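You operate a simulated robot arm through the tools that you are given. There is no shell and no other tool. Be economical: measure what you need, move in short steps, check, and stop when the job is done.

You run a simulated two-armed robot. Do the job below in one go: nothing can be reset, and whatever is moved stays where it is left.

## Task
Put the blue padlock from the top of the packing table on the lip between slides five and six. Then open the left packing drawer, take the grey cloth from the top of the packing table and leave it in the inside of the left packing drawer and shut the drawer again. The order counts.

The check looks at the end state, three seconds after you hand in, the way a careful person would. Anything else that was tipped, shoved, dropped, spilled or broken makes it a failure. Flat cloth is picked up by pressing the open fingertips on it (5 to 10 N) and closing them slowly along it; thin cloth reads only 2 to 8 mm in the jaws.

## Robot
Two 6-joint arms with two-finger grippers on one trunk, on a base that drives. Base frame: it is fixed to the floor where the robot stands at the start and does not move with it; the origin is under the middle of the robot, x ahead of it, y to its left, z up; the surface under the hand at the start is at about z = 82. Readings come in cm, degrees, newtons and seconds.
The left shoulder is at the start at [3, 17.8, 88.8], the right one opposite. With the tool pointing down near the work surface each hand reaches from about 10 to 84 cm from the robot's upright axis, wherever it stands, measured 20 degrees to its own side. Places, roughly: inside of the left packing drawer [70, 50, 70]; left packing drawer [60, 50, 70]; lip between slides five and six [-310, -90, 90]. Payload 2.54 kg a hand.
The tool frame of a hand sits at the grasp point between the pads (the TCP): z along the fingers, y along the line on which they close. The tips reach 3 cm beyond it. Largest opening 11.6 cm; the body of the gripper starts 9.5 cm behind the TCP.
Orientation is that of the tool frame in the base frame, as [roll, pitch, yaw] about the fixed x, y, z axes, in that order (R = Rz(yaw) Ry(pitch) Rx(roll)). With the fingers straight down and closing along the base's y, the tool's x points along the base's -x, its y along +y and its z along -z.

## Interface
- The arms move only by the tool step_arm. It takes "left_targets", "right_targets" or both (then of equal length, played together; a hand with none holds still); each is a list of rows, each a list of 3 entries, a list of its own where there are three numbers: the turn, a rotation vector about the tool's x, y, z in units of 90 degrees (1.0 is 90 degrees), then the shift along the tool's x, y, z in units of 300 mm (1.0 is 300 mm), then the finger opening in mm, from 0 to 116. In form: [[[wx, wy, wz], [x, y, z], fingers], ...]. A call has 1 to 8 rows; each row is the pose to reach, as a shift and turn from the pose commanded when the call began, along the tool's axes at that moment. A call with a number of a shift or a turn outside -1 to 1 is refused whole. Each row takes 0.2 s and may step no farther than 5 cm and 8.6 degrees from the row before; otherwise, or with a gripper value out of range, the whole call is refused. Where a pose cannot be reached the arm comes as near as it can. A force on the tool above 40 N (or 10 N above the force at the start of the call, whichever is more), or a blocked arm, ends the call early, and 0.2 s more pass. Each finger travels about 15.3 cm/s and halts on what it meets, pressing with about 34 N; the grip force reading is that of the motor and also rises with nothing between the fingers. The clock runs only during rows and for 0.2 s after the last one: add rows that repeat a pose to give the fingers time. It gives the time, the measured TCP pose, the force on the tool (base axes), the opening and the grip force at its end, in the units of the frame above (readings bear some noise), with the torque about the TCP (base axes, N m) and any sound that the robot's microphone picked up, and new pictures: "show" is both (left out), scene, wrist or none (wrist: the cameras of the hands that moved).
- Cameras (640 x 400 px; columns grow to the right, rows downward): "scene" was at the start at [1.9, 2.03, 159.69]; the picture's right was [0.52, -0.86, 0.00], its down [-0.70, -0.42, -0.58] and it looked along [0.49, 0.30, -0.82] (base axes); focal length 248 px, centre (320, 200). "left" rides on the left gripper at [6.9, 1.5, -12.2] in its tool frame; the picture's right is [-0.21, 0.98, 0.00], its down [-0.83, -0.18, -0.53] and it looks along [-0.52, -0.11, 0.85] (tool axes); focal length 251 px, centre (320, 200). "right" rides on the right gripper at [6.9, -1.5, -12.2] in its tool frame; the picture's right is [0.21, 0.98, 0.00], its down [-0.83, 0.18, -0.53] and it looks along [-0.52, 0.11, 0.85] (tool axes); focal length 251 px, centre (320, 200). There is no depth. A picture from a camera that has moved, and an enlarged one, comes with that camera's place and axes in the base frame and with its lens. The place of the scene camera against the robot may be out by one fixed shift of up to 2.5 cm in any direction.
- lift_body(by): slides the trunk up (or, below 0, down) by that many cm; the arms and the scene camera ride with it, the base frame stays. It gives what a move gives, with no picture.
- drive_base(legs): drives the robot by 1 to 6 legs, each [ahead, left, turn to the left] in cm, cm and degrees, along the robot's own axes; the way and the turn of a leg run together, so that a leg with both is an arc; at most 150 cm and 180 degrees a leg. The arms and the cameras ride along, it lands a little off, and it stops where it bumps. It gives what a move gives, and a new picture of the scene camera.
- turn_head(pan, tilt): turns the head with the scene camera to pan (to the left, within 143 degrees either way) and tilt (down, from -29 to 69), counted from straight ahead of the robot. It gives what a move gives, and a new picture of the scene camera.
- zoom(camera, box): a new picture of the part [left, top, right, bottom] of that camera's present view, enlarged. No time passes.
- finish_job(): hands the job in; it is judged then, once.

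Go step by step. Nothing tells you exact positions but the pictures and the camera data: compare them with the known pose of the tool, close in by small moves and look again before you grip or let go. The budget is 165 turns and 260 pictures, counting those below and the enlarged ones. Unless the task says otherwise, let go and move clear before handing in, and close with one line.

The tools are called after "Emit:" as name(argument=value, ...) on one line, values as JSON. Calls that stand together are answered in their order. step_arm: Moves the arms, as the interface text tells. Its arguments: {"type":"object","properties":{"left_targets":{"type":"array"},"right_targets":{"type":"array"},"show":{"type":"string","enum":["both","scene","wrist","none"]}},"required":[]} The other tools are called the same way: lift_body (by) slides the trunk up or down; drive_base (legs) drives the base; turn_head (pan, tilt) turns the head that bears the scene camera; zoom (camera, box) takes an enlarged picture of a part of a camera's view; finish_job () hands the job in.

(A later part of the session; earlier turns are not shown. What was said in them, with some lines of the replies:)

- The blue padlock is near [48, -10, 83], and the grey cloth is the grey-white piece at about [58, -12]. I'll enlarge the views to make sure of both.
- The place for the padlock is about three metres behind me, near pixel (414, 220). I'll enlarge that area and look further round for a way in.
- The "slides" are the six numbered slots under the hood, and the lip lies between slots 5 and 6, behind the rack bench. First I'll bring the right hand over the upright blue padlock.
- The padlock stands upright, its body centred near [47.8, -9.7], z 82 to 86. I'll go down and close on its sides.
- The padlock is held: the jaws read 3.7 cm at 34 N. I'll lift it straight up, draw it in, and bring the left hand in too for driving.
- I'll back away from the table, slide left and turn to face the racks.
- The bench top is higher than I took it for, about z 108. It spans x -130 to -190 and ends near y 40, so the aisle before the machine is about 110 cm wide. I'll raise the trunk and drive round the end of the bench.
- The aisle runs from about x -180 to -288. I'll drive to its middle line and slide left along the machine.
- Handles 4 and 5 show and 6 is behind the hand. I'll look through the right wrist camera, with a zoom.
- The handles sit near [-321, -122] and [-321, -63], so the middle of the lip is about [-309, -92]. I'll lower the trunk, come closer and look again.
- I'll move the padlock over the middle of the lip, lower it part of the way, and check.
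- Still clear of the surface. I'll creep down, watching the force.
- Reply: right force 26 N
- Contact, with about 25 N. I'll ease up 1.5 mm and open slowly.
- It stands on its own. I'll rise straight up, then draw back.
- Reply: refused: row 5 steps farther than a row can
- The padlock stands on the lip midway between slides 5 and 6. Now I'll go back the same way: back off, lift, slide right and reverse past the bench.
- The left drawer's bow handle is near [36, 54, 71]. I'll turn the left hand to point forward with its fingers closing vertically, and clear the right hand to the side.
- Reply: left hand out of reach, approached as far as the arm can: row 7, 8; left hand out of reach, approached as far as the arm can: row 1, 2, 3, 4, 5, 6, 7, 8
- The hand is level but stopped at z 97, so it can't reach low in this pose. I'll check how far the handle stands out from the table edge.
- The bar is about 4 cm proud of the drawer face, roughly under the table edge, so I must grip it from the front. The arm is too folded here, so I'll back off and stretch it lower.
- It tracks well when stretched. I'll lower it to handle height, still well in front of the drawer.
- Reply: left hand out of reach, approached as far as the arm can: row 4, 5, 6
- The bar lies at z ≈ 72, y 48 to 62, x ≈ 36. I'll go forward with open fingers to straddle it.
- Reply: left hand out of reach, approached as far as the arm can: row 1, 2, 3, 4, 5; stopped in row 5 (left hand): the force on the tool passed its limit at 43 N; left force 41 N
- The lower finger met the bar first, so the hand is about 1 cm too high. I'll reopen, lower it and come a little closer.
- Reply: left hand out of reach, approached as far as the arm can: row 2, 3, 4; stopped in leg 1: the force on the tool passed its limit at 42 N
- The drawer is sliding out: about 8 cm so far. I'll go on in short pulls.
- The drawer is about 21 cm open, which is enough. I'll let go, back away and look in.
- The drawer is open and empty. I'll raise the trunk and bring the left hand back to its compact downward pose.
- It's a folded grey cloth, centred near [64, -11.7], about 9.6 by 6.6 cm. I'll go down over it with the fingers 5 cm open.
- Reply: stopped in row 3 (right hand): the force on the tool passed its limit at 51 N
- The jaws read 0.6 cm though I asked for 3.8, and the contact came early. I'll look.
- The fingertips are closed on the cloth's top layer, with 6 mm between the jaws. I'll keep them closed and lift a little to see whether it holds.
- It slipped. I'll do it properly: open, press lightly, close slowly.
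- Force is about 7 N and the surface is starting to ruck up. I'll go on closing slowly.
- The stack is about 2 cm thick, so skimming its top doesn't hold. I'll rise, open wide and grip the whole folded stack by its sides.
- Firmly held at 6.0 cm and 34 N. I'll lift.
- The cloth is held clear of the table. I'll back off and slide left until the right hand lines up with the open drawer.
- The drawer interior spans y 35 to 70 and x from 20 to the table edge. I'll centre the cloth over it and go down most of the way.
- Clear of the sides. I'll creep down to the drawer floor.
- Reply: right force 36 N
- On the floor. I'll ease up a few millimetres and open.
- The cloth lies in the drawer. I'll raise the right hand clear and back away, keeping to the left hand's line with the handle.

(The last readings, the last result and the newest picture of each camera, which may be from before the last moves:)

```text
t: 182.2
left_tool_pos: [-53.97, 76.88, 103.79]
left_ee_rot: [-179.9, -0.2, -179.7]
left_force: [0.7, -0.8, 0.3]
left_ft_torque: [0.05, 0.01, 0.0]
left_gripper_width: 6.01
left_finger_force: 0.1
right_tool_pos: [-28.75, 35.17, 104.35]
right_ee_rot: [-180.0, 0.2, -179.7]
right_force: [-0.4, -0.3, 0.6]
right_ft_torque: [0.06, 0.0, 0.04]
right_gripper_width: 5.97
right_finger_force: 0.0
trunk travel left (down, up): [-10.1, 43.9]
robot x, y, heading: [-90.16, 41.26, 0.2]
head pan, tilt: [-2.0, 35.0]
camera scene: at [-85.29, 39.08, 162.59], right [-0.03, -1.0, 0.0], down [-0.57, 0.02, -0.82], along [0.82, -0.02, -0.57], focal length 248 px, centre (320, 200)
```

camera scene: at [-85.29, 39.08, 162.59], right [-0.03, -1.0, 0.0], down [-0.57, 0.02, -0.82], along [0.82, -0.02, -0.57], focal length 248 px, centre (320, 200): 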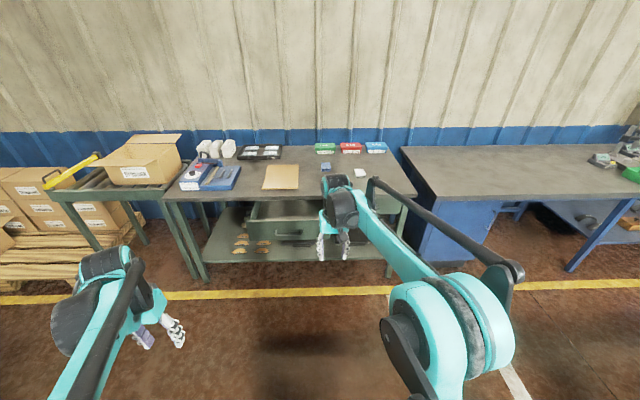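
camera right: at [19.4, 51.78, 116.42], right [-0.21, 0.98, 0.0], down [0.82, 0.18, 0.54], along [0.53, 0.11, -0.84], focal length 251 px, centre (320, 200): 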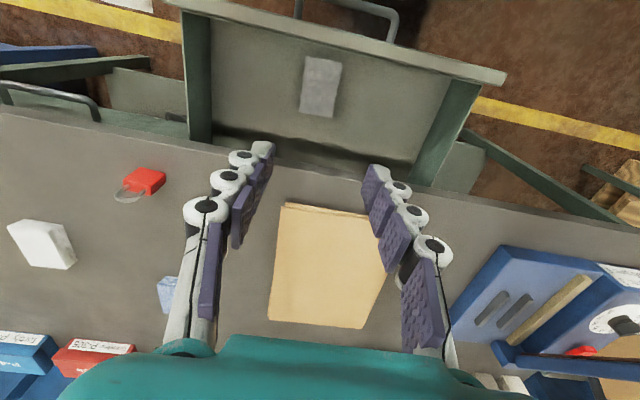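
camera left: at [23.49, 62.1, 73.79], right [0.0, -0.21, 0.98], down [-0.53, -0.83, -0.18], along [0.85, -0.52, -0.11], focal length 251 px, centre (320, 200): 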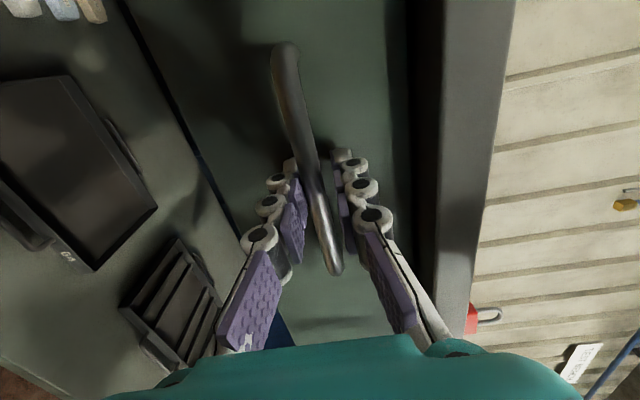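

Emit:
step_arm(left_targets=[[[0, 0, 0], [-0.12, -0.09, 0], 60], [[0, 0, 0], [-0.24, -0.18, 0], 60], [[0, 0, 0], [-0.36, -0.27, 0], 60], [[0, 0, 0], [-0.48, -0.36, 0], 60], [[0, 0, 0], [-0.6, -0.45, 0], 60], [[0, 0, 0], [-0.72, -0.54, 0], 60], [[0, 0, 0], [-0.84, -0.63, 0], 60], [[0, 0, 0], [-0.96, -0.72, 0], 60]], right_targets=[[[0, 0, 0], [0.06, -0.115, 0], 60], [[0, 0, 0], [0.12, -0.23, 0], 60], [[0, 0, 0], [0.18, -0.345, 0], 60], [[0, 0, 0], [0.24, -0.46, 0], 60], [[0, 0, 0], [0.3, -0.575, 0], 60], [[0, 0, 0], [0.36, -0.69, 0], 60], [[0, 0, 0], [0.42, -0.805, 0], 60], [[0, 0, 0], [0.48, -0.92, 0], 60]], show="none")

Emit:
step_arm(left_targets=[[[-0.055, -0.055, 0.055], [0, 0, 0], 60], [[-0.11, -0.11, 0.11], [0, 0, 0], 60], [[-0.165, -0.165, 0.165], [0, 0, 0], 60], [[-0.22, -0.22, 0.22], [0, 0, 0], 60], [[-0.275, -0.275, 0.275], [0, 0, 0], 60], [[-0.33, -0.33, 0.33], [0, 0, 0], 60], [[-0.33, -0.33, 0.33], [0, 0, 0], 60]], show="none")

Emit:
step_arm(left_targets=[[[-0.055, -0.055, 0.055], [-0.063, 0.001, 0.108], 60], [[-0.11, -0.11, 0.11], [-0.126, 0.002, 0.216], 60], [[-0.165, -0.165, 0.165], [-0.189, 0.004, 0.325], 60], [[-0.22, -0.22, 0.22], [-0.252, 0.005, 0.433], 60], [[-0.275, -0.275, 0.275], [-0.315, 0.006, 0.541], 60], [[-0.33, -0.33, 0.33], [-0.378, 0.007, 0.65], 60], [[-0.385, -0.385, 0.385], [-0.44, 0.009, 0.758], 60], [[-0.44, -0.44, 0.44], [-0.503, 0.01, 0.867], 60]], show="scene")

```text
t: 184.0
left_tool_pos: [-24.8, 55.59, 103.62]
left_ee_rot: [-179.9, -0.2, -179.7]
left_force: [0.9, -0.6, 0.1]
left_ft_torque: [0.0, 0.0, 0.04]
left_gripper_width: 5.99
left_finger_force: 0.0
right_tool_pos: [-42.8, 7.5, 104.17]
right_ee_rot: [-179.9, 0.2, -179.7]
right_force: [0.8, 0.0, -0.6]
right_ft_torque: [0.02, 0.03, 0.03]
right_gripper_width: 6.01
right_finger_force: 0.1
trunk travel left (down, up): [-10.1, 43.9]
robot x, y, heading: [-89.92, 40.75, 0.6]
head pan, tilt: [-2.0, 35.0]
```

```text
t: 185.6
left_tool_pos: [-24.93, 55.43, 103.8]
left_ee_rot: [142.6, 19.0, 142.6]
left_force: [-1.0, 0.1, -0.1]
left_ft_torque: [0.01, 0.03, -0.05]
left_gripper_width: 6.0
left_finger_force: 0.1
right_tool_pos: [-42.91, 7.56, 104.26]
right_ee_rot: [-179.9, 0.3, -179.7]
right_force: [0.7, 0.3, 0.4]
right_ft_torque: [0.0, 0.0, 0.01]
right_gripper_width: 6.01
right_finger_force: 0.1
trunk travel left (down, up): [-10.1, 43.9]
robot x, y, heading: [-89.64, 41.22, 0.4]
head pan, tilt: [-2.0, 35.0]
```

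```text
t: 187.4
left_tool_pos: [1.13, 55.5, 89.27]
left_ee_rot: [90.1, 0.2, 90.0]
left_force: [-0.2, 0.4, 0.4]
left_ft_torque: [0.02, -0.04, 0.0]
left_gripper_width: 5.98
left_finger_force: 0.1
right_tool_pos: [-42.85, 7.53, 104.26]
right_ee_rot: [-179.8, 0.2, -179.7]
right_force: [-1.1, 0.6, 0.7]
right_ft_torque: [-0.02, 0.02, -0.03]
right_gripper_width: 6.0
right_finger_force: 0.1
trunk travel left (down, up): [-10.1, 43.9]
robot x, y, heading: [-89.93, 41.22, 0.2]
head pan, tilt: [-2.0, 35.0]
camera scene: at [-85.14, 39.29, 162.58], right [-0.03, -1.0, 0.0], down [-0.57, 0.02, -0.82], along [0.82, -0.02, -0.57], focal length 248 px, centre (320, 200)
```

scene: 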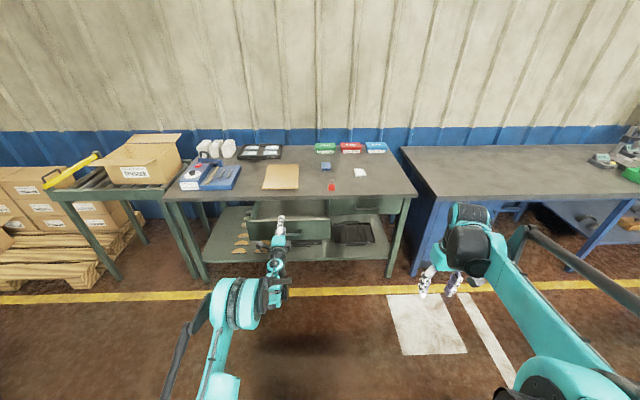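

Emit:
lift_body(by=-10)

Emit:
step_arm(left_targets=[[[0, 0, 0], [0, -0.08, 0], 50], [[0, 0, 0], [0, -0.16, 0], 50], [[0, 0, 0], [0, -0.24, 0], 50], [[0, 0, 0], [0, -0.24, 0], 50]], show="wrist")

```text
t: 188.7
left_tool_pos: [1.13, 55.47, 79.4]
left_ee_rot: [90.1, 0.2, 90.2]
left_force: [0.2, -0.2, 0.2]
left_ft_torque: [0.01, 0.03, 0.0]
left_gripper_width: 6.0
left_finger_force: 0.1
right_tool_pos: [-42.85, 7.51, 94.3]
right_ee_rot: [-179.8, 0.1, -179.7]
right_force: [-0.4, -0.9, 0.0]
right_ft_torque: [-0.03, 0.0, 0.04]
right_gripper_width: 6.0
right_finger_force: 0.1
trunk travel left (down, up): [-0.1, 53.9]
robot x, y, heading: [-89.66, 41.13, 0.3]
head pan, tilt: [-2.0, 35.0]
```

```text
t: 189.7
left_tool_pos: [1.21, 55.51, 72.17]
left_ee_rot: [90.2, 0.1, 90.3]
left_force: [-0.2, 0.3, -0.2]
left_ft_torque: [-0.01, -0.01, 0.03]
left_gripper_width: 4.99
left_finger_force: 0.0
right_tool_pos: [-43.01, 7.44, 94.13]
right_ee_rot: [-179.9, 0.2, -179.6]
right_force: [-0.4, -0.1, 0.4]
right_ft_torque: [-0.01, 0.02, -0.02]
right_gripper_width: 6.01
right_finger_force: 0.1
trunk travel left (down, up): [-0.1, 53.9]
robot x, y, heading: [-89.35, 41.13, 0.1]
head pan, tilt: [-2.0, 35.0]
camera left: at [-11.05, 62.29, 73.72], right [0.0, -0.21, 0.98], down [-0.53, -0.83, -0.18], along [0.85, -0.52, -0.12], focal length 251 px, centre (320, 200)
```

left: 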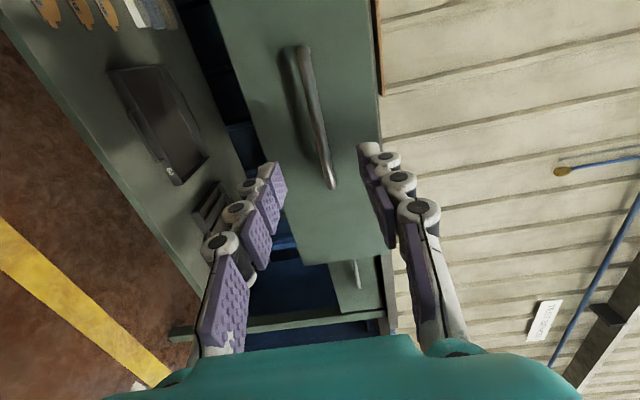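

The bar lies between the fingers' heights, and the drawer face spans z 64 to 78. I'll drive up so that the fingers straddle the bar and the tips push the face.

Emit:
drive_base(legs=[[12, 0, 0]])

Emit:
zoom(camera="left", box=[160, 20, 480, 300])

```text
t: 190.9
left_tool_pos: [13.2, 55.59, 72.19]
left_ee_rot: [90.2, 0.2, 90.3]
left_force: [0.9, -0.5, -1.4]
left_ft_torque: [0.02, -0.03, 0.0]
left_gripper_width: 4.99
left_finger_force: 0.1
right_tool_pos: [-30.84, 7.56, 94.15]
right_ee_rot: [-180.0, 0.1, -179.7]
right_force: [-0.2, -0.3, -0.3]
right_ft_torque: [0.03, 0.07, 0.02]
right_gripper_width: 6.01
right_finger_force: 0.1
trunk travel left (down, up): [-0.1, 53.9]
robot x, y, heading: [-77.55, 41.3, 0.4]
head pan, tilt: [-2.0, 35.0]
camera scene: at [-73.18, 39.31, 152.58], right [-0.03, -1.0, 0.0], down [-0.57, 0.02, -0.82], along [0.82, -0.02, -0.57], focal length 248 px, centre (320, 200)
```

scene: 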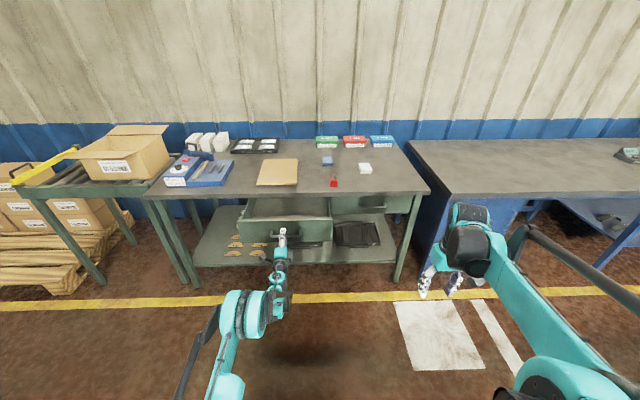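

```text
1.43 times, centred on (320, 160) of left
camera zoom: at [0.96, 62.45, 73.66], right [0.0, -0.21, 0.98], down [-0.53, -0.83, -0.18], along [0.85, -0.52, -0.12], focal length 359 px, centre (320, 257)
```

zoom: 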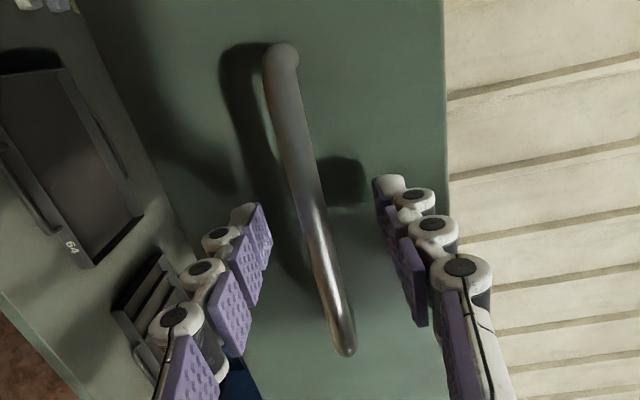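

Good, it straddles the bar. Now I'll push the drawer shut in short drives.

Emit:
drive_base(legs=[[12, 0, 0]])

Emit:
drive_base(legs=[[7, 0, 0]])

```text
t: 192.2
left_tool_pos: [25.39, 55.41, 72.13]
left_ee_rot: [90.2, 0.2, 90.2]
left_force: [-0.3, -0.9, -0.8]
left_ft_torque: [0.03, -0.03, 0.01]
left_gripper_width: 4.99
left_finger_force: 0.0
right_tool_pos: [-18.65, 7.57, 94.19]
right_ee_rot: [-179.9, 0.2, -179.8]
right_force: [0.4, -0.6, -0.3]
right_ft_torque: [0.01, 0.03, 0.03]
right_gripper_width: 6.03
right_finger_force: 0.1
trunk travel left (down, up): [-0.1, 53.9]
robot x, y, heading: [-65.87, 41.49, 0.4]
head pan, tilt: [-2.0, 35.0]
camera scene: at [-61.06, 39.37, 152.58], right [-0.03, -1.0, 0.0], down [-0.57, 0.02, -0.82], along [0.82, -0.02, -0.57], focal length 248 px, centre (320, 200)
```

scene: 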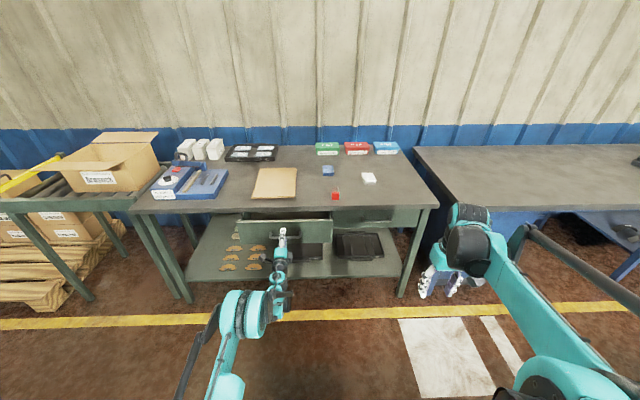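

```text
t: 193.2
left_tool_pos: [32.21, 55.32, 72.09]
left_ee_rot: [90.2, 0.2, 90.1]
left_force: [0.0, -0.1, 0.0]
left_ft_torque: [0.0, -0.03, 0.0]
left_gripper_width: 5.01
left_finger_force: 0.0
right_tool_pos: [-11.91, 7.47, 94.23]
right_ee_rot: [-179.9, 0.2, -179.9]
right_force: [-0.9, 0.4, -0.3]
right_ft_torque: [0.03, 0.04, -0.01]
right_gripper_width: 6.0
right_finger_force: 0.1
trunk travel left (down, up): [-0.1, 53.9]
robot x, y, heading: [-58.93, 41.26, 0.6]
head pan, tilt: [-2.0, 35.0]
camera scene: at [-54.18, 39.39, 152.58], right [-0.03, -1.0, 0.0], down [-0.57, 0.02, -0.82], along [0.82, -0.03, -0.57], focal length 248 px, centre (320, 200)
```

scene: 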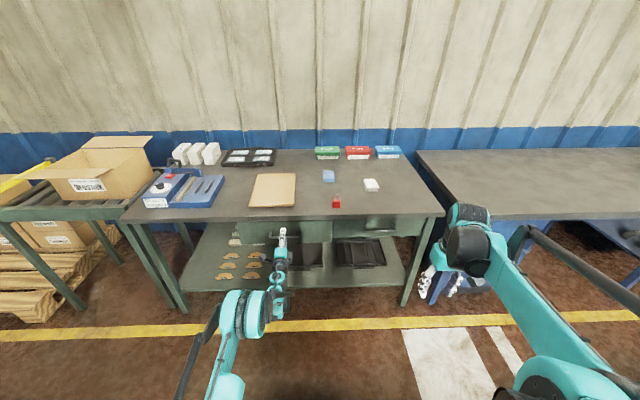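

Emit:
drive_base(legs=[[4, 0, 0]])

Emit:
drive_base(legs=[[2.5, 0, 0]])

Emit:
zoom(camera="left", box=[0, 0, 640, 400])

```text
t: 194.1
left_tool_pos: [36.24, 55.34, 72.15]
left_ee_rot: [90.2, 0.1, 90.1]
left_force: [0.4, 1.0, -1.0]
left_ft_torque: [0.04, -0.02, 0.02]
left_gripper_width: 5.0
left_finger_force: 0.0
right_tool_pos: [-7.89, 7.49, 94.28]
right_ee_rot: [-179.9, 0.2, -179.9]
right_force: [1.1, 0.0, 0.1]
right_ft_torque: [0.02, 0.04, -0.01]
right_gripper_width: 6.01
right_finger_force: 0.0
trunk travel left (down, up): [-0.1, 53.9]
robot x, y, heading: [-54.81, 41.3, 0.3]
head pan, tilt: [-2.0, 35.0]
camera scene: at [-50.16, 39.4, 152.58], right [-0.03, -1.0, 0.0], down [-0.57, 0.02, -0.82], along [0.82, -0.03, -0.57], focal length 248 px, centre (320, 200)
```

scene: 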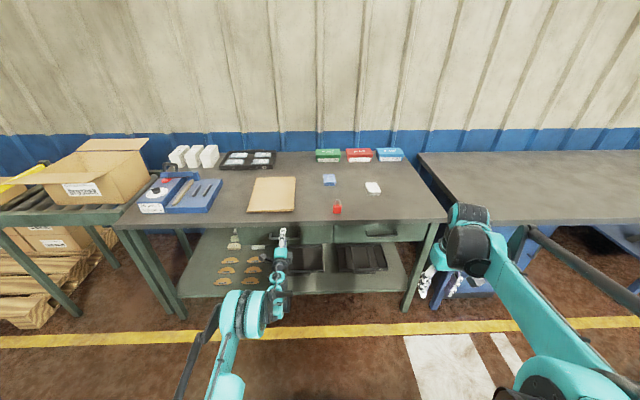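

```text
t: 194.9
left_tool_pos: [36.86, 55.35, 72.29]
left_ee_rot: [90.0, 0.1, 90.0]
left_force: [-21.4, -0.1, 4.9]
left_ft_torque: [0.01, -0.59, 0.06]
left_gripper_width: 5.7
left_finger_force: 4.9
right_tool_pos: [-7.1, 7.61, 94.38]
right_ee_rot: [-179.7, 0.5, -179.9]
right_force: [-0.2, 1.1, 0.1]
right_ft_torque: [0.0, 0.01, -0.02]
right_gripper_width: 5.99
right_finger_force: 0.1
trunk travel left (down, up): [-0.1, 53.9]
robot x, y, heading: [-53.58, 41.36, 0.4]
head pan, tilt: [-2.0, 35.0]
stopped in leg 1: the force on the tool passed its limit at 77 N (the readings are from after the stop); the commanded pose is now the measured one
camera scene: at [-49.6, 39.41, 152.6], right [-0.03, -1.0, 0.0], down [-0.57, 0.02, -0.82], along [0.82, -0.02, -0.57], focal length 248 px, centre (320, 200)
```

scene: 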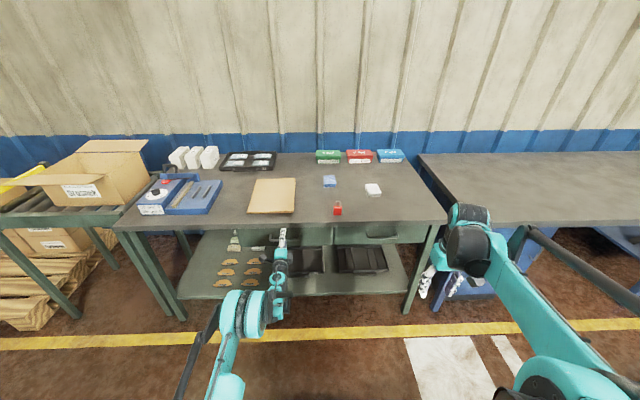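

```text
1.00 times, centred on (320, 200) of left (not enlarged: the box is as wide or as high as the picture)
camera zoom: at [24.57, 62.32, 73.8], right [0.0, -0.21, 0.98], down [-0.53, -0.83, -0.18], along [0.85, -0.52, -0.11], focal length 251 px, centre (320, 200)
```

zoom: 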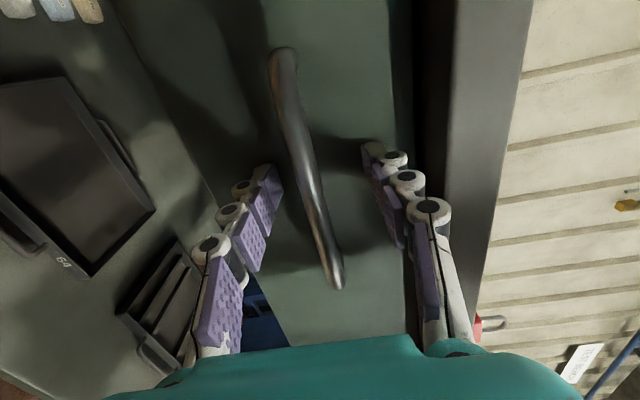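

The drawer came up against its stop. I'll back away and check that it is flush.

Emit:
drive_base(legs=[[-20, 0, 0]])

Emit:
zoom(camera="left", box=[100, 0, 500, 400])

Emit:
zoom(camera="scene", box=[140, 130, 460, 310])

```text
t: 196.5
left_tool_pos: [17.04, 55.27, 72.18]
left_ee_rot: [90.1, 0.2, 89.9]
left_force: [0.2, 1.2, 0.1]
left_ft_torque: [-0.01, 0.04, 0.0]
left_gripper_width: 4.99
left_finger_force: 0.1
right_tool_pos: [-27.03, 7.37, 94.18]
right_ee_rot: [-179.8, 0.3, -179.9]
right_force: [-0.1, 0.3, -0.3]
right_ft_torque: [-0.01, 0.0, 0.0]
right_gripper_width: 6.0
right_finger_force: 0.1
trunk travel left (down, up): [-0.1, 53.9]
robot x, y, heading: [-73.89, 41.53, 0.2]
head pan, tilt: [-2.0, 35.0]
camera scene: at [-69.33, 39.33, 152.6], right [-0.03, -1.0, 0.0], down [-0.57, 0.02, -0.82], along [0.82, -0.03, -0.57], focal length 248 px, centre (320, 200)
```

scene: 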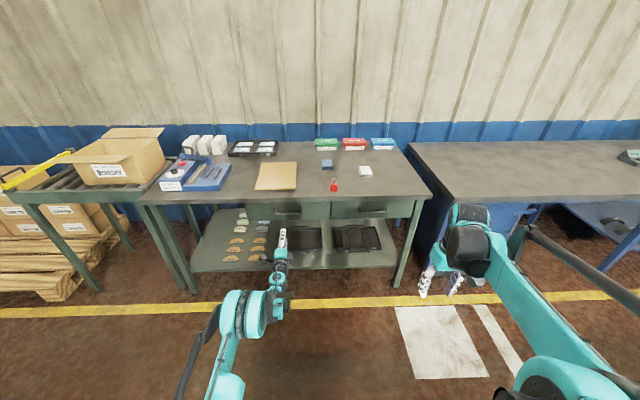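

```text
1.00 times, centred on (300, 200) of left (not enlarged: the box is as wide or as high as the picture)
camera zoom: at [4.8, 62.16, 73.69], right [0.0, -0.21, 0.98], down [-0.53, -0.83, -0.18], along [0.85, -0.52, -0.12], focal length 251 px, centre (340, 200)
```

zoom: 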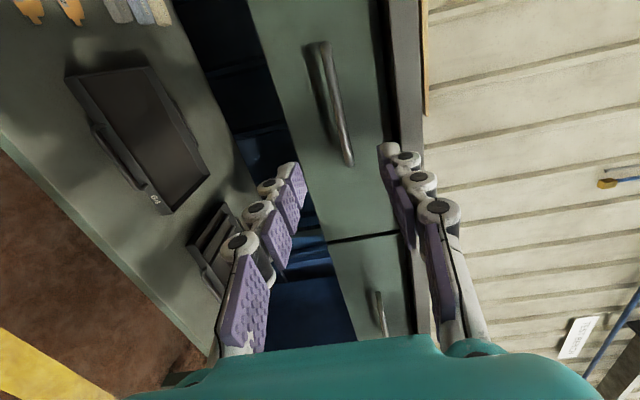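

```text
2.00 times, centred on (300, 220) of scene
camera zoom: at [-69.33, 39.33, 152.6], right [-0.03, -1.0, 0.0], down [-0.57, 0.02, -0.82], along [0.82, -0.03, -0.57], focal length 496 px, centre (360, 160)
```

zoom: 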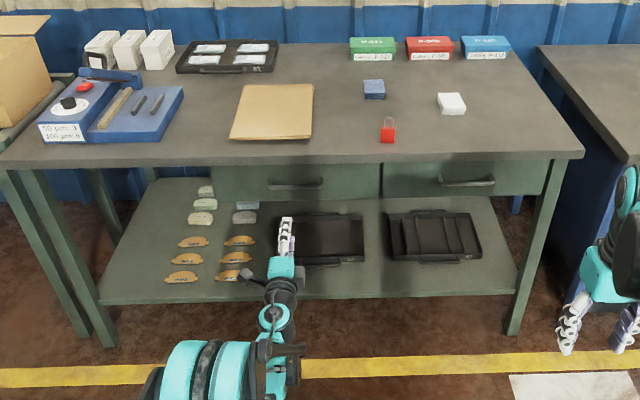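

The drawer sits flush with its neighbour and both hands are clear. The padlock was left standing on the lip, and everything else on the table is where it was, so I'm handing in.

Emit:
finish_job()

```text
The job is handed in.
```

I stood the blue padlock on the lip between slides five and six, then put the grey cloth in the left packing drawer and shut it, in that order. Nothing else on the table was moved.
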